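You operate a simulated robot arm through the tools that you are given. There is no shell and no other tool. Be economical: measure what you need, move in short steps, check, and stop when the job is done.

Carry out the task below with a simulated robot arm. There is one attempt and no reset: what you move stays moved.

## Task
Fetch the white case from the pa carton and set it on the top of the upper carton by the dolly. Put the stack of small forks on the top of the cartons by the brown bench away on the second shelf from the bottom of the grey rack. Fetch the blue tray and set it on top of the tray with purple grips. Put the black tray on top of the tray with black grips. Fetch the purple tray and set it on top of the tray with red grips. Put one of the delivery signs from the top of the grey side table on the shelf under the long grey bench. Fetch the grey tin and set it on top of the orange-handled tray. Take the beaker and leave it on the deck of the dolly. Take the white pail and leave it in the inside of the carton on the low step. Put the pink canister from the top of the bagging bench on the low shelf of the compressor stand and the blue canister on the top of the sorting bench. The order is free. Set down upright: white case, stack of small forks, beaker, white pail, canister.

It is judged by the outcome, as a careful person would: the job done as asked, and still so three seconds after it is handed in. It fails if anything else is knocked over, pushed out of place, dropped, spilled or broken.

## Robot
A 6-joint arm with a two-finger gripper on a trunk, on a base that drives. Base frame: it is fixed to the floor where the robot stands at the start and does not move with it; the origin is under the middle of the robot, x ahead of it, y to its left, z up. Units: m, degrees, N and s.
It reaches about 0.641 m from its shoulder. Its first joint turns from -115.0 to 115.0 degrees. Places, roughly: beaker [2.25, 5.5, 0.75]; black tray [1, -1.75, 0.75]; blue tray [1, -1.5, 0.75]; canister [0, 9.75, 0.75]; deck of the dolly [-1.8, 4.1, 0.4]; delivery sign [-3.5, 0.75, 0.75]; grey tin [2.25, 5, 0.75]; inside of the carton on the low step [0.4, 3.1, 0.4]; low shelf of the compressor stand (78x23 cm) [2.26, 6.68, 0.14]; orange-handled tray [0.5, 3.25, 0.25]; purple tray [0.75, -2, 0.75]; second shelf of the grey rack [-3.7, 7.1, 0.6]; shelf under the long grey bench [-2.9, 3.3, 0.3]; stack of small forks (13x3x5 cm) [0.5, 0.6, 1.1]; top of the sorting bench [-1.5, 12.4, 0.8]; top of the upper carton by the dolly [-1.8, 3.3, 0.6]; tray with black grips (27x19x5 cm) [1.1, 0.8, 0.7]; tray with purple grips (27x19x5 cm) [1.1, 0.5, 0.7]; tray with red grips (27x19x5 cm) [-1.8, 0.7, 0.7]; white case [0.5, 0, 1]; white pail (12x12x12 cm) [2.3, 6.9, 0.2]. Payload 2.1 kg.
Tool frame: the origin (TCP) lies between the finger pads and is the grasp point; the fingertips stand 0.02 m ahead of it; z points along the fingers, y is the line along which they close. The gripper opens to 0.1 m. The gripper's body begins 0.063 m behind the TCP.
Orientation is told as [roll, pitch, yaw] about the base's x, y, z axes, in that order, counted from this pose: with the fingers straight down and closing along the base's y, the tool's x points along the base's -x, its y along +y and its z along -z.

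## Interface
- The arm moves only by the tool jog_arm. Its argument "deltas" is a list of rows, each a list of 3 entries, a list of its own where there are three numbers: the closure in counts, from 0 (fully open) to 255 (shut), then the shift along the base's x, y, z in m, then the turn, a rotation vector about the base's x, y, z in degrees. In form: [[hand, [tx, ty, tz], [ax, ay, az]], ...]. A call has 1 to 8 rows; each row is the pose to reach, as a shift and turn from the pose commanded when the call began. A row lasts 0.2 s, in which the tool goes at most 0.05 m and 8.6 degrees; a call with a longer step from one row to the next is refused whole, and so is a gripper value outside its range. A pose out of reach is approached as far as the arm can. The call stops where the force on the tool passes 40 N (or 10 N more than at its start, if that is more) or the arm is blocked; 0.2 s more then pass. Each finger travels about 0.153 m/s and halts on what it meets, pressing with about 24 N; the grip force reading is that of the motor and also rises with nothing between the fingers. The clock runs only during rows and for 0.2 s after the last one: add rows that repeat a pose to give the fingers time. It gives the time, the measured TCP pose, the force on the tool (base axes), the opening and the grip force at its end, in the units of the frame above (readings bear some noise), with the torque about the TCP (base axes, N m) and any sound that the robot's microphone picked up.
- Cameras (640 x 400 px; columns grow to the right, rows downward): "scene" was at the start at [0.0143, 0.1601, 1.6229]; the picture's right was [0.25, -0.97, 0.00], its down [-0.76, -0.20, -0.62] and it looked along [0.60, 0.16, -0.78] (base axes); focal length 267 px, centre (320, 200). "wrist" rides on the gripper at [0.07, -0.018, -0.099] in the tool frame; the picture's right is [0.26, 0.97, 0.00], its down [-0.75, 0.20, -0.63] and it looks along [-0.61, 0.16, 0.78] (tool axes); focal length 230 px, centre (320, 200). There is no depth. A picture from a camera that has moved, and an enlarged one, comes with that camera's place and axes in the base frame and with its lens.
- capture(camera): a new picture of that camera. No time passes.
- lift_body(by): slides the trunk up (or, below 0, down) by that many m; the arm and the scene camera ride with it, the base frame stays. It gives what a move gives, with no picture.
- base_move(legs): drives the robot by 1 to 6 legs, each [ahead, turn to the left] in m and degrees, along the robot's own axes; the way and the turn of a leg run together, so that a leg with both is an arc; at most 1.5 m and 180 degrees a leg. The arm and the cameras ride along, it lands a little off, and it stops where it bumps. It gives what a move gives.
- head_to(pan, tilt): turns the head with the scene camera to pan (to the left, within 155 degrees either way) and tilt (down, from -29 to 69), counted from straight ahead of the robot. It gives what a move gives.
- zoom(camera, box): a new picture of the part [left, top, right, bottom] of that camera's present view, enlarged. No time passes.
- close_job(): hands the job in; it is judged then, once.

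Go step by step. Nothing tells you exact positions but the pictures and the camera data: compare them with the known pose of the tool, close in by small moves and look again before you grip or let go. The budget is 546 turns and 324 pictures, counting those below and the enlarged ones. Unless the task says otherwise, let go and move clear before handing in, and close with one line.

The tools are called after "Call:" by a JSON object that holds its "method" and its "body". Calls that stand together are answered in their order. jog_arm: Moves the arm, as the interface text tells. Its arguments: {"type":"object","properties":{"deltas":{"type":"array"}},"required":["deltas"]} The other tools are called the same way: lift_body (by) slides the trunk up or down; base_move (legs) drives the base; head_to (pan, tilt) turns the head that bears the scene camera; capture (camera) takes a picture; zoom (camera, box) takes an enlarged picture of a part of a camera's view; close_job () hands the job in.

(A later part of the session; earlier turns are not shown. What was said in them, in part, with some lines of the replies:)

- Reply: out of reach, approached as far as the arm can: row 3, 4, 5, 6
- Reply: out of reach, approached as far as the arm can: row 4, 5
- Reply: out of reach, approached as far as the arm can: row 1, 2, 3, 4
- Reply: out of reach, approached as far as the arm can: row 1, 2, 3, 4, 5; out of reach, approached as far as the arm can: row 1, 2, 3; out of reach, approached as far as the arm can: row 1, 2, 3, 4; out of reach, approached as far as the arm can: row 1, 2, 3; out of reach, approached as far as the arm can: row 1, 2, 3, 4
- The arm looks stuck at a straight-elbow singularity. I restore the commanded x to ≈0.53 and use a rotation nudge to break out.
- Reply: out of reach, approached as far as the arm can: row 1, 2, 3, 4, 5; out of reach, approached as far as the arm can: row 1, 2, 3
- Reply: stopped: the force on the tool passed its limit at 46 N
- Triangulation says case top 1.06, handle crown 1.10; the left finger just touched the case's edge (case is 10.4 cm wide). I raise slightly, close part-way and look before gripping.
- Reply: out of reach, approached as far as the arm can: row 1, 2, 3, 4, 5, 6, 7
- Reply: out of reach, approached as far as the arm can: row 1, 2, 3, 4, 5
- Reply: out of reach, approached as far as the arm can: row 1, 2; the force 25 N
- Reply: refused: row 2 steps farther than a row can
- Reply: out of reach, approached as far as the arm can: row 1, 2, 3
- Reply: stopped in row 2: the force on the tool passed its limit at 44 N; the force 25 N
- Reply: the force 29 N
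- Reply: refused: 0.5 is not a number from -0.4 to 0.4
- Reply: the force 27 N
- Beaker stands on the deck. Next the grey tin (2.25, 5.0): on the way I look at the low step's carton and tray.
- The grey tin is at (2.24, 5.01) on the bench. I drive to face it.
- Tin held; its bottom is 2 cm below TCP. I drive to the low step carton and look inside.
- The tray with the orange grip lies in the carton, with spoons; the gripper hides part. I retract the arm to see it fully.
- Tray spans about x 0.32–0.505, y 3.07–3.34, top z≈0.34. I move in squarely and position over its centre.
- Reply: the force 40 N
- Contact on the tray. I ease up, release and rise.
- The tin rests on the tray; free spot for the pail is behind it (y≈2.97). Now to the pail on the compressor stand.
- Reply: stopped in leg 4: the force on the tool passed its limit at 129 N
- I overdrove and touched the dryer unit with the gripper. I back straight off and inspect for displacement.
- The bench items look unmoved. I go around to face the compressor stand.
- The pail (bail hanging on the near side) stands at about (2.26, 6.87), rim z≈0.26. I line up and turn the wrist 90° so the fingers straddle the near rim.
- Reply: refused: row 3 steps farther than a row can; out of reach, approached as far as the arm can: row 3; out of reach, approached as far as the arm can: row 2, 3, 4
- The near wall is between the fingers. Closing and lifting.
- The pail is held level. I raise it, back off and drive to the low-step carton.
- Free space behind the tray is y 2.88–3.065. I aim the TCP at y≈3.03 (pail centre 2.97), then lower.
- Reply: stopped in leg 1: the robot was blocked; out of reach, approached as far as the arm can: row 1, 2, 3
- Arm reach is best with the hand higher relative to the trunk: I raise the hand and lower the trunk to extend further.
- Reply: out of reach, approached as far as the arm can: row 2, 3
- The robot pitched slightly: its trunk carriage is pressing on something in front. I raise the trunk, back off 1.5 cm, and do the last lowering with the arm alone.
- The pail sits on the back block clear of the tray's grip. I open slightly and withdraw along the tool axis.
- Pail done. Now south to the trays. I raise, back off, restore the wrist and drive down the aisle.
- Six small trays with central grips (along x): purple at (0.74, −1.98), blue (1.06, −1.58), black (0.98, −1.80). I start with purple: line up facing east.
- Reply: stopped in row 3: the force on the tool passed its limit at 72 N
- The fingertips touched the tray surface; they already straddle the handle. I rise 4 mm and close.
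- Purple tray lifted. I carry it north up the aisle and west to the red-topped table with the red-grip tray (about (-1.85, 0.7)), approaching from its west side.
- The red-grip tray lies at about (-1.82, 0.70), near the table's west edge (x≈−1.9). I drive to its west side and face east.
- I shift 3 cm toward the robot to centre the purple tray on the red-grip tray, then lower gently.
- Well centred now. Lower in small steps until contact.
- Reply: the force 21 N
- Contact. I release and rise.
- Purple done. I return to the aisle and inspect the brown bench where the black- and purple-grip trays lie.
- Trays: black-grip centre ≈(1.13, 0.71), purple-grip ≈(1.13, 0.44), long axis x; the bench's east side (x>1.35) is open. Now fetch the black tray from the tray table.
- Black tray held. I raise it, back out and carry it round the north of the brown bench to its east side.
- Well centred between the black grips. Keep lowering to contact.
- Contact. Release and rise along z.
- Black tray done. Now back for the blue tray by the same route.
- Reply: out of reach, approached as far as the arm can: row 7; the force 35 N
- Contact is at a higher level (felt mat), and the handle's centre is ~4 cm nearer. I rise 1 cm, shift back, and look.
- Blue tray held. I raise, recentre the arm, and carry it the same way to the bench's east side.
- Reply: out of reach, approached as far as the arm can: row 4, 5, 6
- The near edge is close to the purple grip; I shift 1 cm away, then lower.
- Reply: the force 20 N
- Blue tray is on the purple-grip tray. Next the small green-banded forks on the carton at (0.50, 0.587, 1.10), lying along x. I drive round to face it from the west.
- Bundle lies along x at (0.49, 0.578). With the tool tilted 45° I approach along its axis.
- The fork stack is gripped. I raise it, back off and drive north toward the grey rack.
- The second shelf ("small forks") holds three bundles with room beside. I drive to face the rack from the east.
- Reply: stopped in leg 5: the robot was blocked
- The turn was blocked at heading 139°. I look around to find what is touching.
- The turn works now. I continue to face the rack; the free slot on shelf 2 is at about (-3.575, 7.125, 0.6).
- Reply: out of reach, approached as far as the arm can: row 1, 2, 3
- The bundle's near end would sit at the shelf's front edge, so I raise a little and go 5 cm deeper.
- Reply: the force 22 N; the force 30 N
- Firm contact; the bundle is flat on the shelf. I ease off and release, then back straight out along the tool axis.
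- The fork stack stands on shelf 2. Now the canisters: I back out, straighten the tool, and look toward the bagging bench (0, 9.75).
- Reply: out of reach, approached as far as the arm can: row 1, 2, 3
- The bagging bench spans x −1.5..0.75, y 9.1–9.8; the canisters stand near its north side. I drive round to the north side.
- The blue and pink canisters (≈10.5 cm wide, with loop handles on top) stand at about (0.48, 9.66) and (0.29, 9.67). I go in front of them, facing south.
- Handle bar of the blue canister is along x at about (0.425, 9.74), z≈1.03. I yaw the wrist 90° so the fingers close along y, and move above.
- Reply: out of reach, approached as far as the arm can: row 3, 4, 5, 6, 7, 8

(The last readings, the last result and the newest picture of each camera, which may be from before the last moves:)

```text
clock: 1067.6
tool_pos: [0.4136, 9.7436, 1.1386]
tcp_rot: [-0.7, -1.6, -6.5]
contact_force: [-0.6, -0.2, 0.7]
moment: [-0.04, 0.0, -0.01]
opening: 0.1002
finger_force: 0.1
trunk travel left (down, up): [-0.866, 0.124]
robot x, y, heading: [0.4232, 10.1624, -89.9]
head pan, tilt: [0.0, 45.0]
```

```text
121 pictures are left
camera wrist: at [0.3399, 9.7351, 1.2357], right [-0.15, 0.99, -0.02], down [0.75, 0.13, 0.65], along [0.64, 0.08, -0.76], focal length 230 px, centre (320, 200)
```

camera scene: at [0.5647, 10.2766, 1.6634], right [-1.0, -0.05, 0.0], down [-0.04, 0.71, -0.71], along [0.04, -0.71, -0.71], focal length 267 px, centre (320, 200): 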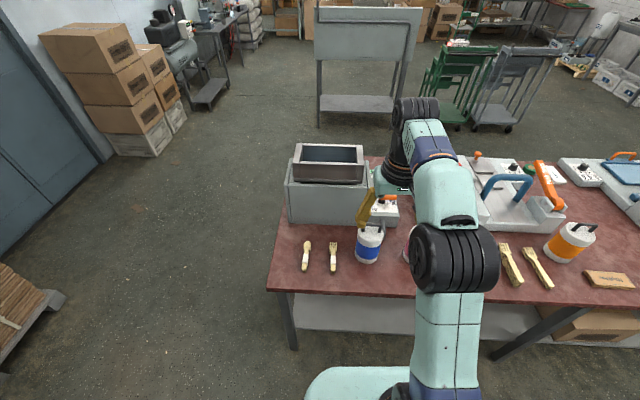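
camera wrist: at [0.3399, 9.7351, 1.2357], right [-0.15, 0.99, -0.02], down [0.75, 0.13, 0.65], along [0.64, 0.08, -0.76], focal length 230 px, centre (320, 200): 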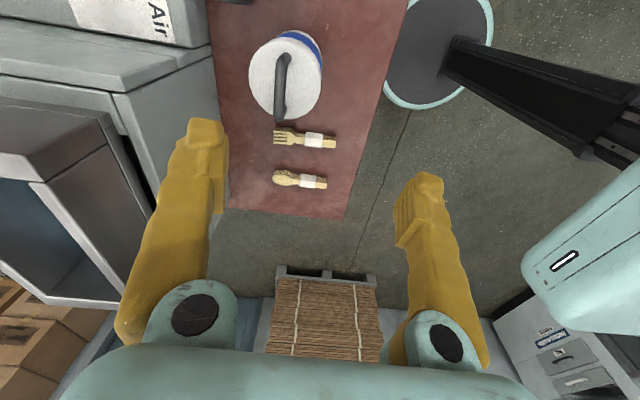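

Call:
{"method": "jog_arm", "body": {"deltas": [[100, [0.002, -0.02, -0.03], [0, 0, 2]], [100, [0.002, -0.046, -0.06], [0, 0, 3.5]], [100, [0.002, -0.046, -0.1], [0, 0, 3.5]], [100, [0.002, -0.046, -0.12], [0, 0, 3.5]], [100, [0.002, -0.046, -0.12], [0, 0, 3.5]]]}}

Call:
{"method": "capture", "body": {"camera": "wrist"}}

Call:
{"method": "zoom", "body": {"camera": "scene", "box": [320, 180, 460, 290]}}

```text
clock: 1068.8
tool_pos: [0.4146, 9.6909, 1.0174]
tcp_rot: [-0.4, -1.5, -2.9]
contact_force: [0.2, -0.1, -0.1]
moment: [-0.02, 0.06, -0.01]
opening: 0.0608
finger_force: 0.1
trunk travel left (down, up): [-0.866, 0.124]
robot x, y, heading: [0.4218, 10.1616, -89.9]
head pan, tilt: [0.0, 45.0]
```

```text
120 pictures are left
camera wrist: at [0.3422, 9.6781, 1.113], right [-0.21, 0.98, -0.01], down [0.74, 0.17, 0.65], along [0.64, 0.12, -0.76], focal length 230 px, centre (320, 200)
```

wrist: 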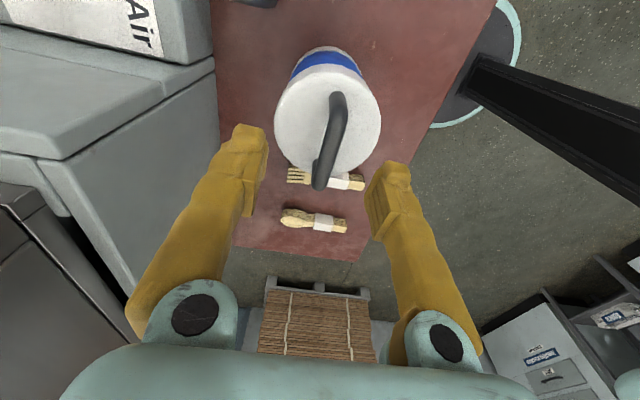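

```text
3.64 times, centred on (390, 235) of scene
camera zoom: at [0.5641, 10.1418, 1.6634], right [-1.0, 0.0, 0.0], down [0.0, 0.71, -0.71], along [0.0, -0.71, -0.71], focal length 970 px, centre (66, 73)
```

zoom: 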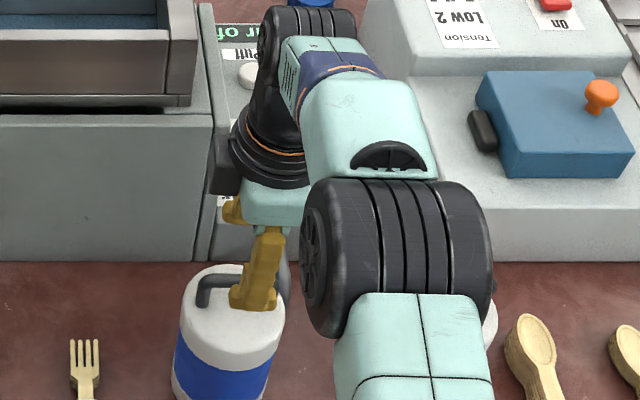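

Call:
{"method": "jog_arm", "body": {"deltas": [[100, [0.0, 0.006, -0.02], [0, 0, 0]], [100, [0.0, 0.006, -0.037], [0, 0, 0]], [100, [0.0, 0.006, -0.037], [0, 0, 0]]]}}

Call:
{"method": "capture", "body": {"camera": "wrist"}}

```text
clock: 1069.6
tool_pos: [0.4161, 9.6966, 0.9778]
tcp_rot: [-0.4, -1.5, -3.0]
contact_force: [0.3, 0.3, 0.4]
moment: [0.02, -0.01, 0.01]
opening: 0.0608
finger_force: 0.1
trunk travel left (down, up): [-0.866, 0.124]
robot x, y, heading: [0.4247, 10.1621, -89.9]
head pan, tilt: [0.0, 45.0]
```

```text
118 pictures are left
camera wrist: at [0.3422, 9.6839, 1.0751], right [-0.21, 0.98, -0.01], down [0.74, 0.17, 0.65], along [0.64, 0.12, -0.76], focal length 230 px, centre (320, 200)
```

wrist: 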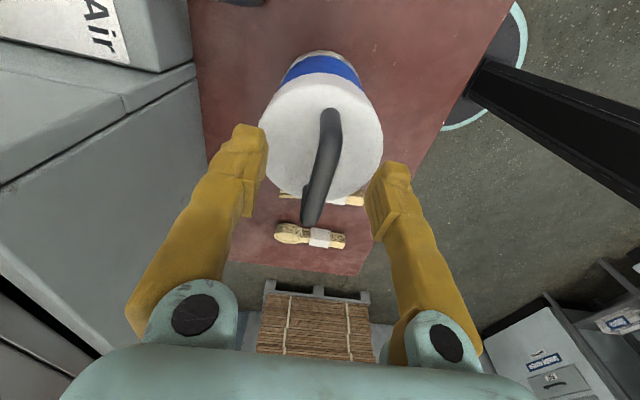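

Call:
{"method": "jog_arm", "body": {"deltas": [[100, [0.0, 0.0, -0.012], [0, 0, 0]], [150, [0.0, 0.0, -0.012], [0, 0, 0]], [200, [0.0, 0.0, -0.012], [0, 0, 0]], [255, [0, 0, -0.012], [0, 0, 0]], [255, [0, 0, -0.012], [0, 0, 0]], [255, [0, 0, -0.012], [0, 0, 0]]]}}

Call:
{"method": "lift_body", "body": {"by": 0.03}}

Call:
{"method": "capture", "body": {"camera": "wrist"}}

```text
clock: 1071.0
tool_pos: [0.4157, 9.6965, 0.9666]
tcp_rot: [-0.4, -1.5, -2.9]
contact_force: [0.9, 0.1, 1.4]
moment: [0.02, -0.04, 0.01]
opening: 0.0058
finger_force: 24.1
trunk travel left (down, up): [-0.866, 0.124]
robot x, y, heading: [0.4258, 10.1612, -90.2]
head pan, tilt: [0.0, 45.0]
```

```text
clock: 1071.8
tool_pos: [0.4148, 9.6962, 0.9967]
tcp_rot: [-0.5, -1.5, -2.9]
contact_force: [0.7, 0.2, -5.3]
moment: [-0.01, 0.04, -0.03]
opening: 0.0059
finger_force: 24.2
trunk travel left (down, up): [-0.896, 0.094]
robot x, y, heading: [0.4219, 10.1599, -90.1]
head pan, tilt: [0.0, 45.0]
```

```text
117 pictures are left
camera wrist: at [0.3417, 9.6825, 1.0934], right [-0.21, 0.98, -0.01], down [0.74, 0.17, 0.65], along [0.64, 0.13, -0.76], focal length 230 px, centre (320, 200)
```

wrist: 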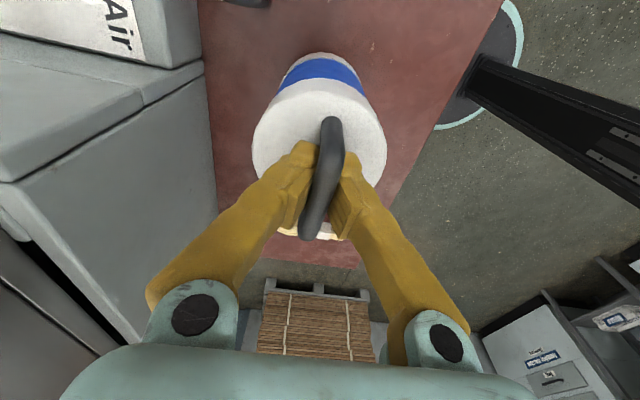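

The grip is only 5.8 mm open, possibly on the bar's underside. I set it back down and regrip a bit higher to be secure.

Call:
{"method": "lift_body", "body": {"by": -0.029}}

Call:
{"method": "jog_arm", "body": {"deltas": [[180, [0, 0, 0.0], [0, 0, 0]], [150, [0, 0, 0.0], [0, 0, 0]], [150, [0, 0, 0.006], [0, 0, 0]], [150, [0, 0, 0.012], [0, 0, 0]], [255, [0, 0, 0.012], [0, 0, 0]], [255, [0, 0, 0.012], [0, 0, 0]], [255, [0, 0, 0.012], [0, 0, 0]]]}}

```text
clock: 1072.5
tool_pos: [0.4147, 9.6965, 0.9673]
tcp_rot: [-0.3, -1.5, -2.9]
contact_force: [-1.0, -0.4, -5.1]
moment: [-0.01, 0.01, 0.0]
opening: 0.0061
finger_force: 24.4
trunk travel left (down, up): [-0.867, 0.123]
robot x, y, heading: [0.4245, 10.1637, -89.8]
head pan, tilt: [0.0, 45.0]
```

```text
clock: 1074.1
tool_pos: [0.416, 9.6967, 0.9799]
tcp_rot: [-0.5, -1.4, -2.8]
contact_force: [-0.8, 1.0, -1.2]
moment: [0.02, 0.01, -0.01]
opening: 0.01
finger_force: 24.2
trunk travel left (down, up): [-0.867, 0.123]
robot x, y, heading: [0.4233, 10.1616, -89.9]
head pan, tilt: [0.0, 45.0]
```

Call:
{"method": "lift_body", "body": {"by": 0.1}}

Call:
{"method": "capture", "body": {"camera": "wrist"}}

```text
clock: 1075.5
tool_pos: [0.4152, 9.6959, 1.0804]
tcp_rot: [-0.3, -1.6, -2.9]
contact_force: [-0.2, -0.5, -5.5]
moment: [-0.02, 0.0, 0.0]
opening: 0.0099
finger_force: 24.2
trunk travel left (down, up): [-0.967, 0.023]
robot x, y, heading: [0.4255, 10.1639, -90.0]
head pan, tilt: [0.0, 45.0]
```

```text
116 pictures are left
camera wrist: at [0.3416, 9.6822, 1.1773], right [-0.21, 0.98, -0.01], down [0.74, 0.17, 0.65], along [0.64, 0.13, -0.76], focal length 230 px, centre (320, 200)
```

wrist: 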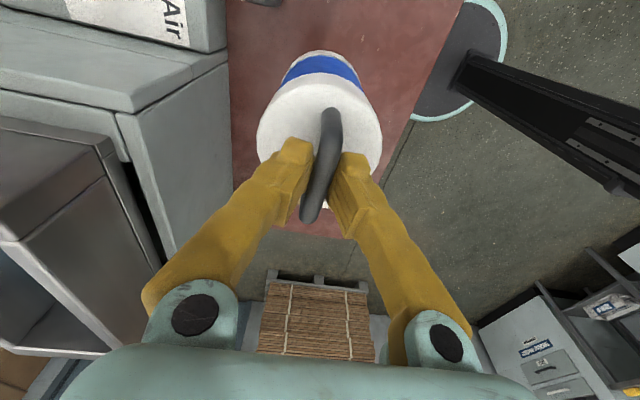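

Blue canister is held (5.5 N). I back off, raise it, and drive to the sorting bench.

Call:
{"method": "base_move", "body": {"legs": [[-0.4, 0]]}}

Call:
{"method": "jog_arm", "body": {"deltas": [[255, [0, 0.03, 0.03], [0, 0, 0]], [255, [0, 0.06, 0.06], [0, 0, 0]], [255, [0, 0.08, 0.09], [0, 0, 0]], [255, [0, 0.1, 0.12], [0, 0, 0]]]}}

Call:
{"method": "base_move", "body": {"legs": [[0, -90], [1.5, 0], [0.4, 0], [0, -90]]}}

Call:
{"method": "head_to", "body": {"pan": 0, "tilt": 25}}

Call:
{"method": "capture", "body": {"camera": "scene"}}

```text
clock: 1078.0
tool_pos: [0.4154, 10.0964, 1.0802]
tcp_rot: [-0.4, -1.6, -2.8]
contact_force: [-0.3, -0.1, -5.2]
moment: [0.05, 0.03, 0.02]
opening: 0.0099
finger_force: 23.8
trunk travel left (down, up): [-0.967, 0.023]
robot x, y, heading: [0.427, 10.5626, -89.9]
head pan, tilt: [0.0, 45.0]
```

```text
clock: 1079.0
tool_pos: [0.4146, 10.2007, 1.2019]
tcp_rot: [-0.6, -1.5, -2.7]
contact_force: [-0.3, 0.7, -4.6]
moment: [-0.03, -0.02, 0.0]
opening: 0.0098
finger_force: 23.7
trunk travel left (down, up): [-0.967, 0.023]
robot x, y, heading: [0.4223, 10.563, -89.8]
head pan, tilt: [0.0, 45.0]
```

```text
clock: 1096.2
tool_pos: [-1.4925, 10.9373, 1.2012]
tcp_rot: [-0.4, -1.5, 177.2]
contact_force: [-0.2, -0.4, -5.0]
moment: [0.02, -0.03, 0.0]
opening: 0.0061
finger_force: 24.1
trunk travel left (down, up): [-0.967, 0.023]
robot x, y, heading: [-1.5012, 10.5733, 89.8]
head pan, tilt: [0.0, 45.0]
```

```text
clock: 1097.0
tool_pos: [-1.4913, 10.9379, 1.2014]
tcp_rot: [-0.5, -1.6, 177.1]
contact_force: [-0.4, -1.0, -4.9]
moment: [-0.02, -0.05, -0.02]
opening: 0.0059
finger_force: 23.6
trunk travel left (down, up): [-0.967, 0.023]
robot x, y, heading: [-1.4999, 10.5745, 90.0]
head pan, tilt: [0.0, 25.0]
```

```text
115 pictures are left
camera scene: at [-1.6393, 10.6065, 1.7948], right [1.0, 0.0, 0.0], down [0.0, -0.42, -0.91], along [0.0, 0.91, -0.42], focal length 267 px, centre (320, 200)
```

scene: 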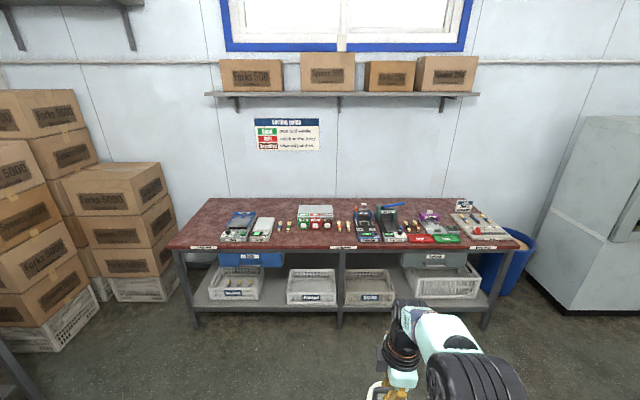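

Call:
{"method": "capture", "body": {"camera": "wrist"}}

Call:
{"method": "zoom", "body": {"camera": "scene", "box": [160, 180, 360, 260]}}

```text
114 pictures are left
camera wrist: at [-1.4191, 10.9527, 1.2972], right [0.21, -0.98, -0.01], down [-0.74, -0.17, 0.65], along [-0.64, -0.12, -0.76], focal length 230 px, centre (320, 200)
```

wrist: 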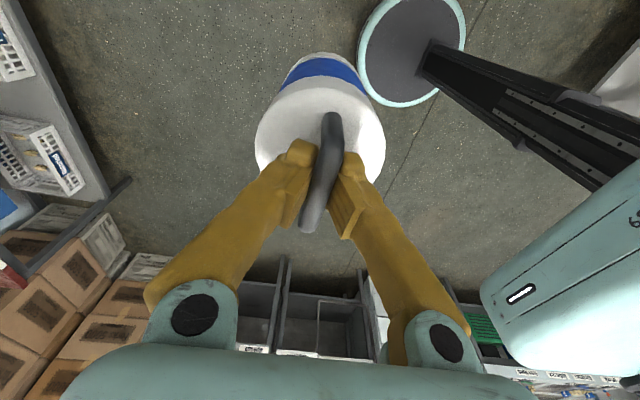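

```text
3.20 times, centred on (260, 220) of scene
camera zoom: at [-1.6393, 10.6065, 1.7948], right [1.0, 0.0, 0.0], down [0.0, -0.42, -0.91], along [0.0, 0.91, -0.42], focal length 853 px, centre (512, 136)
```

zoom: 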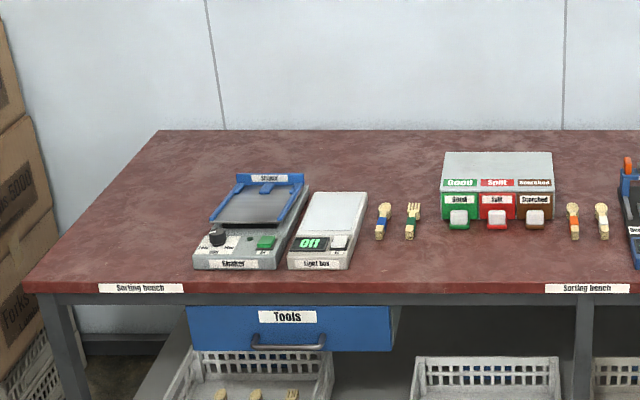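

The sorting bench's left end is free; target spot about (-2.43, 12.13). I drive there.

Call:
{"method": "base_move", "body": {"legs": [[0, 45], [1.3, 0], [0, -45]]}}

Call:
{"method": "head_to", "body": {"pan": 0, "tilt": 40}}

Call:
{"method": "capture", "body": {"camera": "scene"}}

```text
clock: 1107.7
tool_pos: [-2.3999, 11.8552, 1.2019]
tcp_rot: [-0.4, -1.5, 176.0]
contact_force: [-0.6, -1.2, -5.3]
moment: [0.0, -0.02, 0.0]
opening: 0.0061
finger_force: 23.9
trunk travel left (down, up): [-0.967, 0.023]
robot x, y, heading: [-2.4148, 11.4933, 88.9]
head pan, tilt: [0.0, 25.0]
```

```text
clock: 1108.5
tool_pos: [-2.4, 11.8549, 1.2016]
tcp_rot: [-0.5, -1.5, 175.9]
contact_force: [-0.2, 1.2, -5.8]
moment: [-0.01, -0.03, -0.04]
opening: 0.0059
finger_force: 24.0
trunk travel left (down, up): [-0.967, 0.023]
robot x, y, heading: [-2.4169, 11.4902, 88.8]
head pan, tilt: [0.0, 40.0]
```

```text
112 pictures are left
camera scene: at [-2.5534, 11.5197, 1.7717], right [1.0, -0.02, 0.0], down [-0.01, -0.64, -0.77], along [0.01, 0.77, -0.64], focal length 267 px, centre (320, 200)
```

scene: 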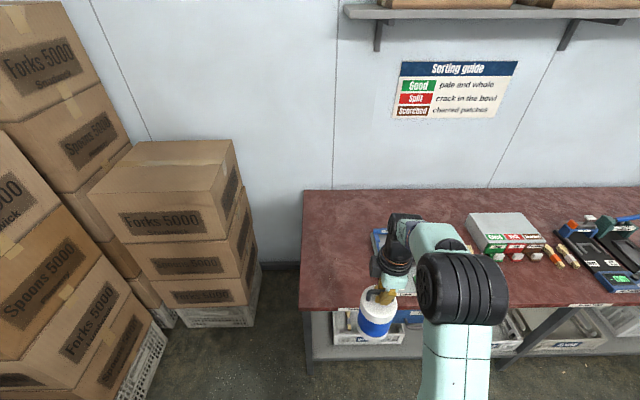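

Call:
{"method": "base_move", "body": {"legs": [[0.2, 0]]}}

Call:
{"method": "jog_arm", "body": {"deltas": [[255, [-0.03, 0.03, 0.0], [0, 0, 0]], [255, [-0.06, 0.06, -0.01], [0, 0, 0]], [255, [-0.065, 0.085, -0.04], [0, 0, 0]], [255, [-0.065, 0.085, -0.08], [0, 0, 0]], [255, [-0.065, 0.085, -0.1], [0, 0, 0]]]}}

Call:
{"method": "capture", "body": {"camera": "scene"}}

Call:
{"method": "capture", "body": {"camera": "wrist"}}

```text
clock: 1110.1
tool_pos: [-2.3982, 12.0527, 1.2007]
tcp_rot: [-0.6, -1.4, 176.2]
contact_force: [0.6, 0.0, -4.9]
moment: [0.01, -0.04, 0.02]
opening: 0.0059
finger_force: 23.1
trunk travel left (down, up): [-0.967, 0.023]
robot x, y, heading: [-2.4099, 11.6912, 88.9]
head pan, tilt: [0.0, 40.0]
```

```text
clock: 1111.3
tool_pos: [-2.4648, 12.1435, 1.1012]
tcp_rot: [-0.4, -1.5, 176.1]
contact_force: [0.1, -0.5, -5.3]
moment: [-0.01, 0.0, 0.01]
opening: 0.0062
finger_force: 23.6
trunk travel left (down, up): [-0.967, 0.023]
robot x, y, heading: [-2.4092, 11.69, 89.3]
head pan, tilt: [0.0, 40.0]
```

```text
111 pictures are left
camera scene: at [-2.5514, 11.7203, 1.7715], right [1.0, -0.01, 0.0], down [-0.01, -0.64, -0.77], along [0.01, 0.77, -0.64], focal length 267 px, centre (320, 200)
```

scene: 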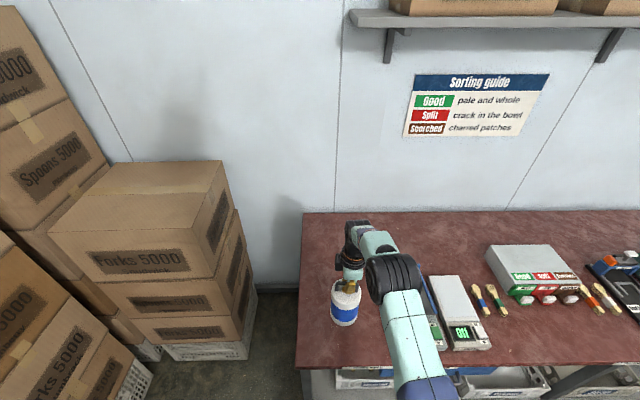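

```text
110 pictures are left
camera wrist: at [-2.3913, 12.1566, 1.1977], right [0.19, -0.98, -0.01], down [-0.75, -0.16, 0.65], along [-0.64, -0.12, -0.76], focal length 230 px, centre (320, 200)
```

wrist: 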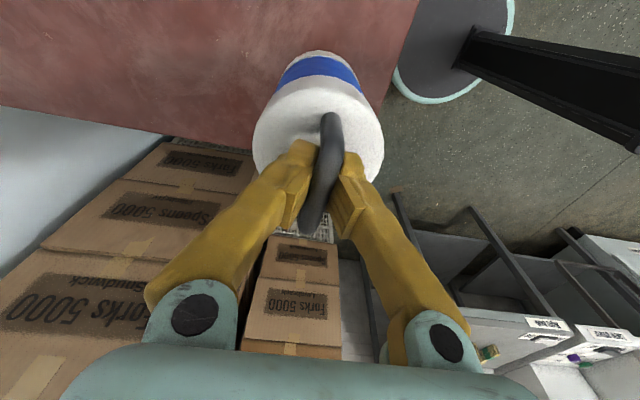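

Call:
{"method": "lift_body", "body": {"by": -0.08}}

Call:
{"method": "lift_body", "body": {"by": -0.012}}

```text
clock: 1112.5
tool_pos: [-2.4635, 12.1425, 1.02]
tcp_rot: [-0.5, -1.4, 176.2]
contact_force: [-0.3, 0.2, -5.2]
moment: [-0.02, -0.02, 0.06]
opening: 0.006
finger_force: 23.6
trunk travel left (down, up): [-0.887, 0.103]
robot x, y, heading: [-2.4114, 11.6935, 89.3]
head pan, tilt: [0.0, 40.0]
```

```text
clock: 1113.0
tool_pos: [-2.4635, 12.1423, 1.0093]
tcp_rot: [-0.3, -1.6, 176.1]
contact_force: [-0.5, 0.0, -5.4]
moment: [0.02, -0.01, -0.02]
opening: 0.0057
finger_force: 24.0
trunk travel left (down, up): [-0.875, 0.115]
robot x, y, heading: [-2.414, 11.6865, 89.2]
head pan, tilt: [0.0, 40.0]
```

Call:
{"method": "lift_body", "body": {"by": -0.012}}

Call:
{"method": "lift_body", "body": {"by": -0.008}}

Call:
{"method": "zoom", "body": {"camera": "scene", "box": [280, 200, 440, 380]}}

```text
clock: 1113.7
tool_pos: [-2.4642, 12.1431, 0.9971]
tcp_rot: [-0.4, -1.5, 176.2]
contact_force: [0.6, 0.4, -5.4]
moment: [0.02, 0.01, -0.02]
opening: 0.0059
finger_force: 24.5
trunk travel left (down, up): [-0.863, 0.127]
robot x, y, heading: [-2.4135, 11.6902, 89.3]
head pan, tilt: [0.0, 40.0]
```

```text
clock: 1114.2
tool_pos: [-2.4639, 12.1443, 0.9882]
tcp_rot: [-0.3, -1.5, 176.2]
contact_force: [-0.2, 0.9, -5.2]
moment: [-0.02, -0.02, 0.04]
opening: 0.0061
finger_force: 24.6
trunk travel left (down, up): [-0.855, 0.135]
robot x, y, heading: [-2.4103, 11.6893, 89.2]
head pan, tilt: [0.0, 40.0]
```

```text
2.22 times, centred on (360, 290) of scene
camera zoom: at [-2.5506, 11.721, 1.6595], right [1.0, -0.01, 0.0], down [-0.01, -0.64, -0.77], along [0.01, 0.77, -0.64], focal length 593 px, centre (231, 0)
```

zoom: 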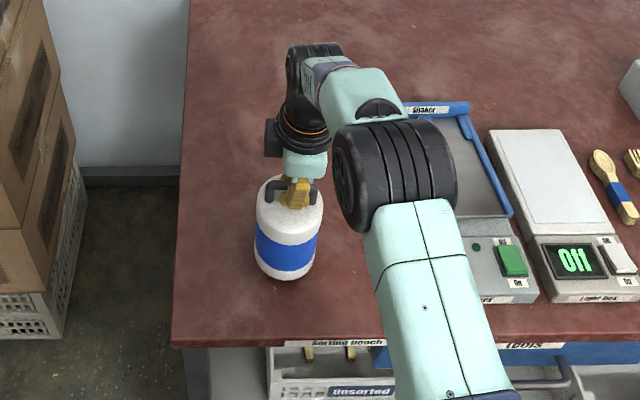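

Call:
{"method": "lift_body", "body": {"by": -0.01}}

Call:
{"method": "lift_body", "body": {"by": -0.008}}

Call:
{"method": "lift_body", "body": {"by": -0.006}}

```text
clock: 1114.8
tool_pos: [-2.4642, 12.1437, 0.9771]
tcp_rot: [-0.3, -1.5, 176.2]
contact_force: [0.3, 0.0, -6.0]
moment: [-0.04, -0.02, 0.02]
opening: 0.006
finger_force: 23.4
trunk travel left (down, up): [-0.845, 0.145]
robot x, y, heading: [-2.4085, 11.6909, 89.3]
head pan, tilt: [0.0, 40.0]
```

```text
clock: 1115.4
tool_pos: [-2.464, 12.1432, 0.9732]
tcp_rot: [-0.5, -1.5, 176.2]
contact_force: [-0.5, 1.0, 1.9]
moment: [0.02, 0.06, -0.02]
opening: 0.0062
finger_force: 23.9
trunk travel left (down, up): [-0.837, 0.153]
robot x, y, heading: [-2.4151, 11.6919, 89.5]
head pan, tilt: [0.0, 40.0]
```

```text
clock: 1115.9
tool_pos: [-2.4623, 12.1424, 0.9645]
tcp_rot: [-0.3, -1.5, 176.2]
contact_force: [-0.4, 1.0, -0.4]
moment: [-0.02, -0.01, 0.01]
opening: 0.0
finger_force: 24.3
trunk travel left (down, up): [-0.831, 0.159]
robot x, y, heading: [-2.4125, 11.6903, 89.2]
head pan, tilt: [0.0, 40.0]
```

Canister rests on the bench (fingers closed under the bar). I open wide enough and rise.

Call:
{"method": "jog_arm", "body": {"deltas": [[200, [0, 0, 0], [0, 0, 0]], [150, [0, 0, 0], [0, 0, 0]], [120, [0, 0, 0], [0, 0, 0]], [120, [0, 0, 0], [0, 0, 0]]]}}

Call:
{"method": "lift_body", "body": {"by": 0.12}}

Call:
{"method": "capture", "body": {"camera": "wrist"}}

```text
clock: 1116.9
tool_pos: [-2.4643, 12.1421, 0.9651]
tcp_rot: [-0.3, -1.5, 176.2]
contact_force: [-0.2, 0.0, 0.2]
moment: [0.03, 0.0, 0.03]
opening: 0.0526
finger_force: 0.1
trunk travel left (down, up): [-0.831, 0.159]
robot x, y, heading: [-2.4098, 11.6925, 89.1]
head pan, tilt: [0.0, 40.0]
```

```text
clock: 1118.4
tool_pos: [-2.464, 12.1427, 1.0844]
tcp_rot: [-0.4, -1.6, 176.2]
contact_force: [0.2, 0.0, 0.8]
moment: [-0.03, -0.03, 0.01]
opening: 0.053
finger_force: 0.0
trunk travel left (down, up): [-0.951, 0.039]
robot x, y, heading: [-2.4127, 11.6879, 89.2]
head pan, tilt: [0.0, 40.0]
```

```text
108 pictures are left
camera wrist: at [-2.3905, 12.1561, 1.1822], right [0.19, -0.98, -0.01], down [-0.75, -0.16, 0.65], along [-0.64, -0.12, -0.76], focal length 230 px, centre (320, 200)
```

wrist: 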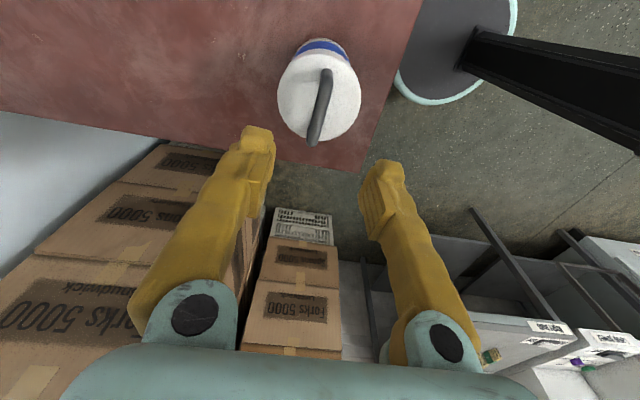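

Blue canister done. Back to the bagging bench for the pink one (handle near (0.235, 9.70)).

Call:
{"method": "base_move", "body": {"legs": [[-0.4, 0], [0, -104.8], [1.4, 0], [1.35, 0], [0, -74.4]]}}

Call:
{"method": "capture", "body": {"camera": "scene"}}

```text
clock: 1141.4
tool_pos: [0.3146, 10.151, 1.0852]
tcp_rot: [-0.4, -1.5, -0.8]
contact_force: [0.9, -0.1, -1.0]
moment: [0.03, 0.03, 0.02]
opening: 0.0529
finger_force: 0.1
trunk travel left (down, up): [-0.951, 0.039]
robot x, y, heading: [0.2399, 10.596, -88.1]
head pan, tilt: [0.0, 40.0]
```

```text
107 pictures are left
camera scene: at [0.3812, 10.5794, 1.7556], right [-1.0, -0.04, 0.0], down [-0.02, 0.64, -0.77], along [0.03, -0.77, -0.64], focal length 267 px, centre (320, 200)
```

scene: 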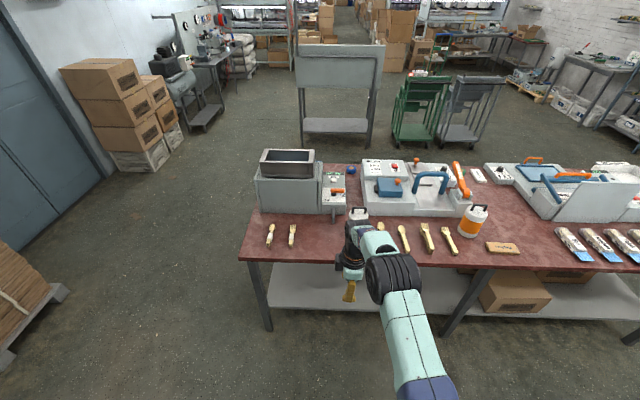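

Call:
{"method": "base_move", "body": {"legs": [[0, -1.9], [0.42, 0]]}}

Call:
{"method": "jog_arm", "body": {"deltas": [[0, [-0.03, 0, 0], [0, 0, 0]], [0, [-0.06, 0.0, 0], [0, 0, 0]], [0, [-0.07, 0.0, 0], [0, 0, 0]]]}}

Call:
{"method": "capture", "body": {"camera": "wrist"}}

```text
clock: 1144.4
tool_pos: [0.297, 9.724, 1.0859]
tcp_rot: [-0.5, -1.5, -3.0]
contact_force: [-0.4, 0.0, 0.1]
moment: [-0.02, -0.01, 0.0]
opening: 0.0529
finger_force: 0.1
trunk travel left (down, up): [-0.951, 0.039]
robot x, y, heading: [0.2372, 10.1711, -89.9]
head pan, tilt: [0.0, 40.0]
```

```text
clock: 1145.2
tool_pos: [0.2266, 9.7222, 1.0851]
tcp_rot: [-0.4, -1.5, -3.0]
contact_force: [-0.3, -0.8, -0.2]
moment: [0.0, -0.01, -0.02]
opening: 0.0999
finger_force: 0.0
trunk travel left (down, up): [-0.951, 0.039]
robot x, y, heading: [0.241, 10.1718, -90.2]
head pan, tilt: [0.0, 40.0]
```

```text
106 pictures are left
camera wrist: at [0.154, 9.7085, 1.1824], right [-0.21, 0.98, -0.01], down [0.74, 0.17, 0.65], along [0.64, 0.12, -0.76], focal length 230 px, centre (320, 200)
```

wrist: 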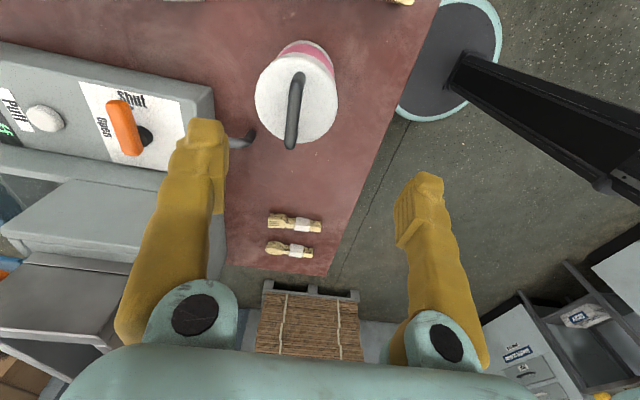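

Call:
{"method": "jog_arm", "body": {"deltas": [[100, [0.009, -0.025, -0.03], [0, 0, 0]], [100, [0.009, -0.025, -0.06], [0, 0, 0]], [100, [0.009, -0.025, -0.085], [0, 0, 0]], [100, [0.009, -0.025, -0.085], [0, 0, 0]]]}}

Call:
{"method": "capture", "body": {"camera": "wrist"}}

```text
clock: 1146.2
tool_pos: [0.236, 9.6988, 1.0003]
tcp_rot: [-0.5, -1.6, -2.9]
contact_force: [-0.5, -0.8, -0.2]
moment: [0.02, -0.01, -0.01]
opening: 0.0607
finger_force: 0.1
trunk travel left (down, up): [-0.951, 0.039]
robot x, y, heading: [0.2377, 10.1694, -90.0]
head pan, tilt: [0.0, 40.0]
```

```text
105 pictures are left
camera wrist: at [0.1621, 9.6855, 1.0982], right [-0.21, 0.98, -0.01], down [0.74, 0.17, 0.65], along [0.64, 0.12, -0.76], focal length 230 px, centre (320, 200)
```

wrist: 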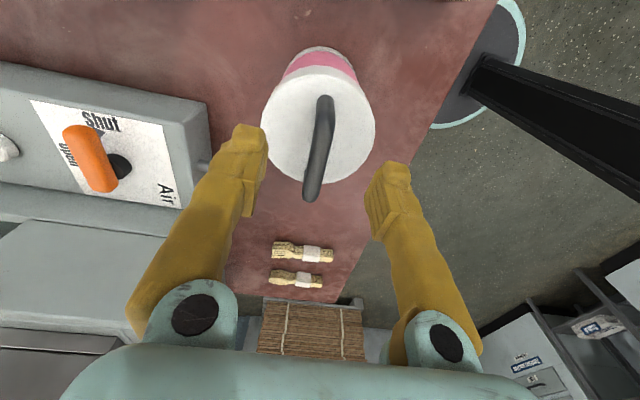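

Call:
{"method": "jog_arm", "body": {"deltas": [[100, [-0.001, 0, -0.015], [0, 0, 0]], [100, [-0.001, 0, -0.03], [0, 0, 0]], [160, [-0.001, 0, -0.03], [0, 0, 0]], [220, [-0.001, 0, -0.03], [0, 0, 0]], [255, [-0.001, 0, -0.03], [0, 0, 0]], [255, [-0.001, 0, -0.03], [0, 0, 0]]]}}

Call:
{"method": "lift_body", "body": {"by": 0.035}}

Call:
{"method": "capture", "body": {"camera": "wrist"}}

```text
clock: 1147.6
tool_pos: [0.2345, 9.7055, 0.9718]
tcp_rot: [-0.2, -1.5, -3.0]
contact_force: [0.4, -0.1, -0.2]
moment: [0.01, 0.06, 0.01]
opening: 0.0058
finger_force: 24.2
out of reach, approached as far as the arm can: row 1, 2, 3, 4, 5, 6
trunk travel left (down, up): [-0.951, 0.039]
robot x, y, heading: [0.2405, 10.174, -90.0]
head pan, tilt: [0.0, 40.0]
```

```text
clock: 1148.4
tool_pos: [0.2342, 9.7054, 1.0061]
tcp_rot: [-0.3, -1.5, -3.0]
contact_force: [-0.6, -0.4, -5.4]
moment: [0.04, 0.04, -0.04]
opening: 0.0056
finger_force: 23.9
trunk travel left (down, up): [-0.986, 0.004]
robot x, y, heading: [0.2344, 10.1733, -90.0]
head pan, tilt: [0.0, 40.0]
```

```text
104 pictures are left
camera wrist: at [0.1607, 9.692, 1.1035], right [-0.21, 0.98, -0.01], down [0.74, 0.16, 0.65], along [0.64, 0.12, -0.76], focal length 230 px, centre (320, 200)
```

wrist: 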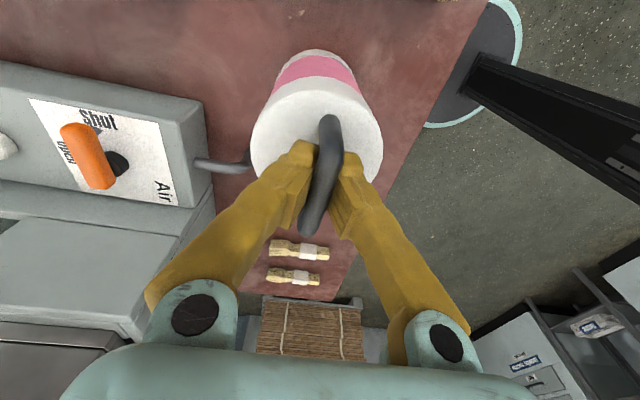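

Pink canister is held securely. I back off and drive to the compressor stand.

Call:
{"method": "base_move", "body": {"legs": [[-0.45, 0], [0, 90], [1.1, 0], [0, -90], [1.5, 0], [1.5, 0]]}}

Call:
{"method": "base_move", "body": {"legs": [[0.75, 0], [0, 90]]}}

Call:
{"method": "capture", "body": {"camera": "scene"}}

```text
clock: 1178.2
tool_pos: [1.394, 7.1536, 1.0065]
tcp_rot: [-0.4, -1.5, -2.7]
contact_force: [0.8, 0.5, -5.6]
moment: [0.0, -0.03, 0.02]
opening: 0.0058
finger_force: 23.5
trunk travel left (down, up): [-0.986, 0.004]
robot x, y, heading: [1.3994, 7.614, -89.5]
head pan, tilt: [0.0, 40.0]
```

```text
clock: 1186.0
tool_pos: [1.8637, 6.8603, 1.0066]
tcp_rot: [-0.3, -1.5, 85.7]
contact_force: [-0.2, -0.7, -6.3]
moment: [-0.06, 0.0, 0.01]
opening: 0.0057
finger_force: 23.8
trunk travel left (down, up): [-0.986, 0.004]
robot x, y, heading: [1.401, 6.8775, -1.4]
head pan, tilt: [0.0, 40.0]
```

```text
103 pictures are left
camera scene: at [1.4276, 7.0167, 1.7906], right [-0.02, -1.0, 0.0], down [-0.64, 0.01, -0.77], along [0.77, -0.02, -0.64], focal length 267 px, centre (320, 200)
```

scene: 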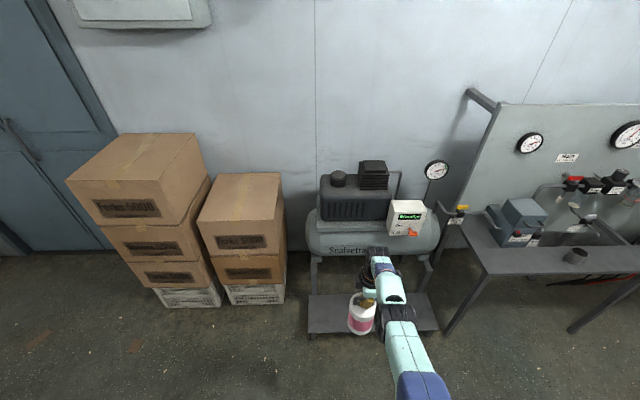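

Call:
{"method": "lift_body", "body": {"by": -0.4}}

Call:
{"method": "lift_body", "body": {"by": -0.1}}

Call:
{"method": "base_move", "body": {"legs": [[0, 1.4], [0.25, 0]]}}

Call:
{"method": "capture", "body": {"camera": "scene"}}

Call:
{"method": "capture", "body": {"camera": "wrist"}}

```text
clock: 1189.9
tool_pos: [1.8628, 6.8612, 0.6066]
tcp_rot: [-0.3, -1.5, 85.7]
contact_force: [0.1, -0.4, -5.2]
moment: [0.03, 0.02, 0.01]
opening: 0.0062
finger_force: 24.3
trunk travel left (down, up): [-0.586, 0.404]
robot x, y, heading: [1.3988, 6.8753, -1.3]
head pan, tilt: [0.0, 40.0]
```

```text
clock: 1191.2
tool_pos: [1.8639, 6.861, 0.5066]
tcp_rot: [-0.3, -1.6, 85.7]
contact_force: [-0.3, 0.1, -6.4]
moment: [-0.06, 0.0, 0.0]
opening: 0.0061
finger_force: 23.5
trunk travel left (down, up): [-0.486, 0.504]
robot x, y, heading: [1.3942, 6.8746, -1.5]
head pan, tilt: [0.0, 40.0]
```

```text
clock: 1193.4
tool_pos: [2.1116, 6.8729, 0.506]
tcp_rot: [-0.3, -1.5, 87.2]
contact_force: [-0.3, 0.0, -5.2]
moment: [0.01, 0.02, -0.02]
opening: 0.006
finger_force: 24.3
trunk travel left (down, up): [-0.486, 0.504]
robot x, y, heading: [1.6458, 6.8745, 0.0]
head pan, tilt: [0.0, 40.0]
```

```text
102 pictures are left
camera scene: at [1.6732, 7.0179, 1.2906], right [0.0, -1.0, 0.0], down [-0.64, 0.0, -0.77], along [0.77, 0.0, -0.64], focal length 267 px, centre (320, 200)
```

scene: 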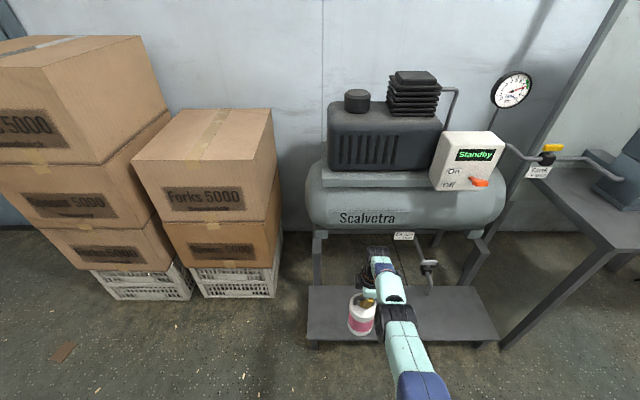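

```text
101 pictures are left
camera wrist: at [2.1268, 6.7998, 0.6032], right [-0.98, -0.21, -0.01], down [-0.17, 0.74, 0.65], along [-0.13, 0.64, -0.76], focal length 230 px, centre (320, 200)
```

wrist: 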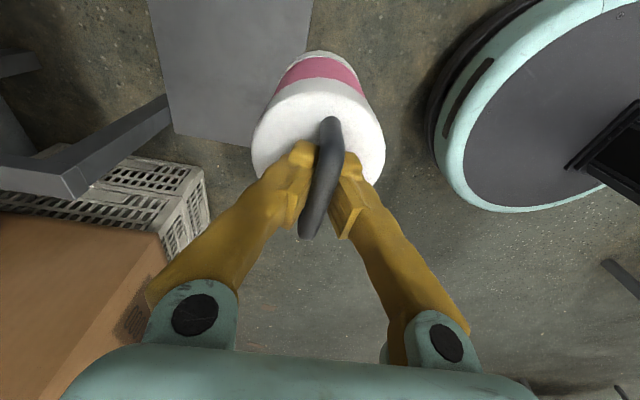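

Shelf spans x 2.16–2.39. I advance to x≈2.255 and lower onto it.

Call:
{"method": "base_move", "body": {"legs": [[0.145, 0]]}}

Call:
{"method": "lift_body", "body": {"by": -0.12}}

Call:
{"method": "capture", "body": {"camera": "scene"}}

Call:
{"method": "capture", "body": {"camera": "wrist"}}

```text
clock: 1194.7
tool_pos: [2.2538, 6.8719, 0.5063]
tcp_rot: [-0.2, -1.5, 87.1]
contact_force: [-0.5, -0.5, -6.0]
moment: [-0.01, 0.01, 0.03]
opening: 0.006
finger_force: 23.9
trunk travel left (down, up): [-0.486, 0.504]
robot x, y, heading: [1.7846, 6.8749, 0.3]
head pan, tilt: [0.0, 40.0]
```

```text
clock: 1196.2
tool_pos: [2.2533, 6.873, 0.3868]
tcp_rot: [-0.4, -1.6, 87.2]
contact_force: [-0.8, 0.7, -5.2]
moment: [-0.02, -0.02, 0.02]
opening: 0.0061
finger_force: 24.2
trunk travel left (down, up): [-0.366, 0.624]
robot x, y, heading: [1.786, 6.8756, 0.5]
head pan, tilt: [0.0, 40.0]
```

```text
100 pictures are left
camera scene: at [1.8138, 7.018, 1.1706], right [0.0, -1.0, 0.0], down [-0.64, 0.0, -0.77], along [0.77, 0.0, -0.64], focal length 267 px, centre (320, 200)
```

scene: 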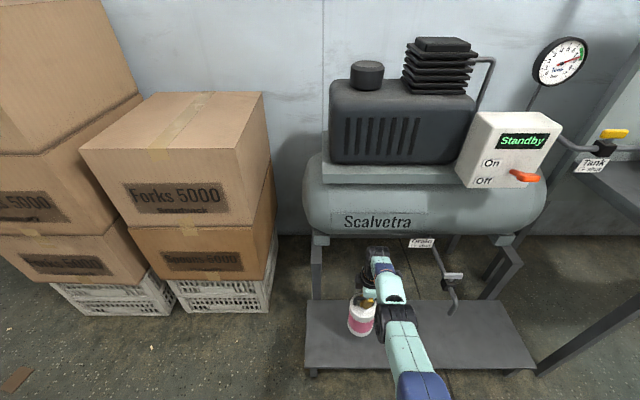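

```text
99 pictures are left
camera wrist: at [2.2679, 6.8003, 0.4834], right [-0.98, -0.21, -0.01], down [-0.17, 0.74, 0.65], along [-0.13, 0.64, -0.76], focal length 230 px, centre (320, 200)
```

wrist: 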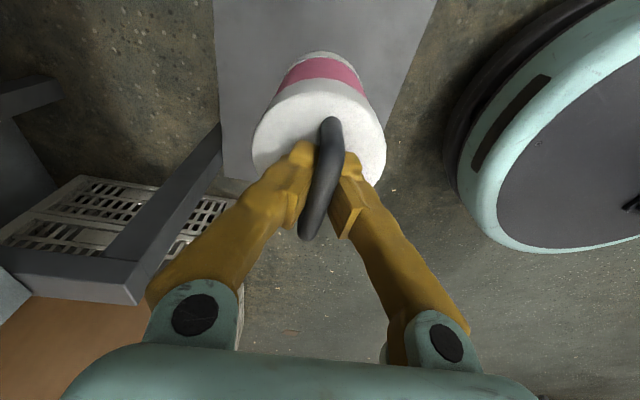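

Call:
{"method": "lift_body", "body": {"by": -0.04}}

Call:
{"method": "lift_body", "body": {"by": -0.01}}

```text
clock: 1197.0
tool_pos: [2.253, 6.8728, 0.3461]
tcp_rot: [-0.4, -1.4, 87.3]
contact_force: [0.0, -0.3, -5.3]
moment: [-0.02, 0.01, -0.01]
opening: 0.0059
finger_force: 24.0
trunk travel left (down, up): [-0.326, 0.664]
robot x, y, heading: [1.7889, 6.8755, 0.2]
head pan, tilt: [0.0, 40.0]
```

```text
clock: 1197.6
tool_pos: [2.2551, 6.872, 0.3371]
tcp_rot: [-0.3, -1.5, 87.2]
contact_force: [0.6, -0.6, -5.5]
moment: [0.0, 0.02, 0.01]
opening: 0.0059
finger_force: 23.8
trunk travel left (down, up): [-0.316, 0.674]
robot x, y, heading: [1.7907, 6.8722, -0.0]
head pan, tilt: [0.0, 40.0]
```

Call:
{"method": "lift_body", "body": {"by": -0.007}}

Call:
{"method": "lift_body", "body": {"by": -0.005}}

```text
clock: 1198.2
tool_pos: [2.2535, 6.8737, 0.3302]
tcp_rot: [-0.3, -1.5, 87.2]
contact_force: [0.5, 0.4, -6.0]
moment: [-0.03, 0.0, 0.0]
opening: 0.0064
finger_force: 24.5
trunk travel left (down, up): [-0.309, 0.681]
robot x, y, heading: [1.7881, 6.8754, 0.2]
head pan, tilt: [0.0, 40.0]
```

```text
clock: 1198.7
tool_pos: [2.2532, 6.8723, 0.3251]
tcp_rot: [-0.3, -1.5, 87.2]
contact_force: [-0.4, 0.0, -5.6]
moment: [-0.02, -0.02, 0.0]
opening: 0.0059
finger_force: 23.8
trunk travel left (down, up): [-0.304, 0.686]
robot x, y, heading: [1.7871, 6.8744, 0.1]
head pan, tilt: [0.0, 40.0]
```

Call:
{"method": "lift_body", "body": {"by": -0.005}}

Call:
{"method": "lift_body", "body": {"by": -0.004}}

```text
clock: 1199.2
tool_pos: [2.2521, 6.873, 0.3198]
tcp_rot: [-0.3, -1.5, 87.2]
contact_force: [1.1, -0.5, -5.7]
moment: [-0.05, -0.03, 0.0]
opening: 0.0061
finger_force: 24.4
trunk travel left (down, up): [-0.299, 0.691]
robot x, y, heading: [1.7878, 6.8735, 0.1]
head pan, tilt: [0.0, 40.0]
```

```text
clock: 1199.8
tool_pos: [2.2536, 6.873, 0.316]
tcp_rot: [-0.4, -1.5, 87.2]
contact_force: [0.5, -0.3, -5.4]
moment: [-0.02, -0.02, 0.02]
opening: 0.0061
finger_force: 24.5
trunk travel left (down, up): [-0.295, 0.695]
robot x, y, heading: [1.7875, 6.875, 0.0]
head pan, tilt: [0.0, 40.0]
```

Call:
{"method": "zoom", "body": {"camera": "scene", "box": [290, 240, 470, 380]}}

Call:
{"method": "lift_body", "body": {"by": -0.006}}

Call:
{"method": "lift_body", "body": {"by": -0.004}}

```text
2.86 times, centred on (380, 310) of scene
camera zoom: at [1.8138, 7.018, 1.0996], right [0.0, -1.0, 0.0], down [-0.64, 0.0, -0.77], along [0.77, 0.0, -0.64], focal length 762 px, centre (149, -114)
```

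zoom: 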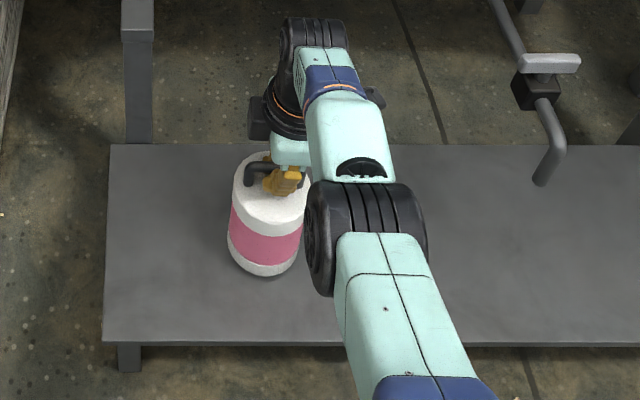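

```text
clock: 1200.3
tool_pos: [2.2533, 6.8722, 0.3094]
tcp_rot: [-0.3, -1.5, 87.2]
contact_force: [-0.5, 0.3, -6.1]
moment: [-0.05, 0.02, -0.02]
opening: 0.0061
finger_force: 23.8
trunk travel left (down, up): [-0.289, 0.701]
robot x, y, heading: [1.7833, 6.8753, 0.2]
head pan, tilt: [0.0, 40.0]
```

```text
clock: 1200.9
tool_pos: [2.2529, 6.8729, 0.3063]
tcp_rot: [-0.4, -1.5, 87.1]
contact_force: [-0.7, -1.8, 1.4]
moment: [0.0, -0.04, -0.01]
opening: 0.006
finger_force: 24.0
trunk travel left (down, up): [-0.285, 0.705]
robot x, y, heading: [1.791, 6.8762, -0.0]
head pan, tilt: [0.0, 40.0]
```

Weight has transferred to the shelf. I open and rise, then verify.

Call:
{"method": "jog_arm", "body": {"deltas": [[200, [0, 0, 0], [0, 0, 0]], [150, [0, 0, 0], [0, 0, 0]], [120, [0, 0, 0], [0, 0, 0]], [120, [0, 0, 0], [0, 0, 0]]]}}

Call:
{"method": "lift_body", "body": {"by": 0.1}}

Call:
{"method": "base_move", "body": {"legs": [[-0.35, 0]]}}

Call:
{"method": "lift_body", "body": {"by": 0.4}}

Call:
{"method": "head_to", "body": {"pan": -20, "tilt": 35}}

Call:
{"method": "capture", "body": {"camera": "scene"}}

```text
clock: 1201.9
tool_pos: [2.2528, 6.8731, 0.3067]
tcp_rot: [-0.4, -1.5, 87.2]
contact_force: [0.1, -0.1, -0.1]
moment: [0.0, -0.01, -0.04]
opening: 0.0527
finger_force: 0.0
trunk travel left (down, up): [-0.285, 0.705]
robot x, y, heading: [1.7859, 6.8763, -0.1]
head pan, tilt: [0.0, 40.0]
```

```text
clock: 1203.2
tool_pos: [2.2543, 6.8724, 0.4062]
tcp_rot: [-0.3, -1.4, 87.2]
contact_force: [0.6, -0.1, -0.2]
moment: [-0.01, -0.03, -0.02]
opening: 0.0527
finger_force: 0.1
trunk travel left (down, up): [-0.385, 0.605]
robot x, y, heading: [1.7872, 6.8772, -0.2]
head pan, tilt: [0.0, 40.0]
```

```text
clock: 1205.5
tool_pos: [1.8989, 6.8732, 0.4056]
tcp_rot: [-0.4, -1.5, 87.4]
contact_force: [-0.1, 0.2, 0.3]
moment: [0.03, -0.01, 0.0]
opening: 0.0527
finger_force: 0.1
trunk travel left (down, up): [-0.385, 0.605]
robot x, y, heading: [1.4321, 6.8737, 0.2]
head pan, tilt: [0.0, 40.0]
```

```text
clock: 1209.3
tool_pos: [1.8967, 6.8729, 0.8063]
tcp_rot: [-0.3, -1.5, 87.3]
contact_force: [0.2, 0.5, 0.5]
moment: [0.01, 0.01, -0.01]
opening: 0.0528
finger_force: 0.1
trunk travel left (down, up): [-0.785, 0.205]
robot x, y, heading: [1.4313, 6.8742, 0.3]
head pan, tilt: [0.0, 40.0]
```

```text
clock: 1210.1
tool_pos: [1.8988, 6.8735, 0.8052]
tcp_rot: [-0.3, -1.4, 87.3]
contact_force: [-1.1, -0.3, -0.2]
moment: [0.0, 0.02, -0.01]
opening: 0.053
finger_force: 0.1
trunk travel left (down, up): [-0.785, 0.205]
robot x, y, heading: [1.43, 6.8745, 0.6]
head pan, tilt: [-20.0, 35.0]
```

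```text
97 pictures are left
camera scene: at [1.4552, 6.9871, 1.5972], right [-0.34, -0.94, 0.0], down [-0.54, 0.19, -0.82], along [0.77, -0.28, -0.57], focal length 267 px, centre (320, 200)
```

scene: 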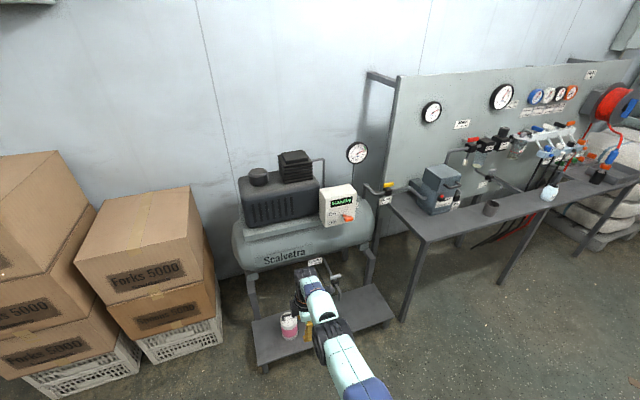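

Call:
{"method": "zoom", "body": {"camera": "scene", "box": [370, 140, 570, 260]}}

```text
3.20 times, centred on (470, 200) of scene
camera zoom: at [1.4552, 6.9871, 1.5972], right [-0.34, -0.94, 0.0], down [-0.54, 0.19, -0.82], along [0.77, -0.28, -0.57], focal length 853 px, centre (-160, 200)
```

zoom: 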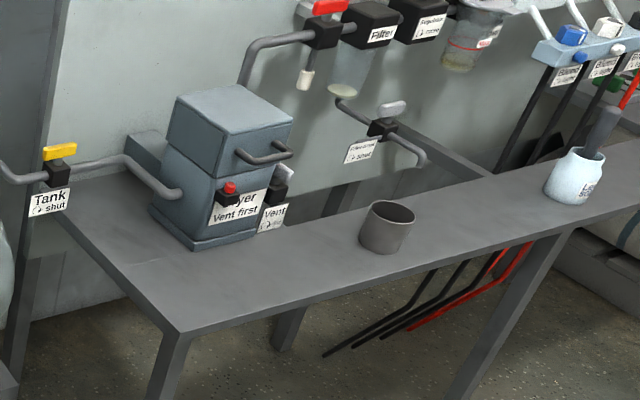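

All eleven placements were made, and in the last picture the dryer I brushed earlier still looks in place with its pipes attached. The arm is clear, so I hand in.

Call:
{"method": "close_job", "body": {}}

```text
The job is handed in.
```

All eleven items are where you asked, and the five you wanted set upright looked upright. I did not recheck the earlier placements at the end. I bumped the dryer on the gauge bench once and the low-step carton once. In later pictures neither showed damage or had visibly moved.
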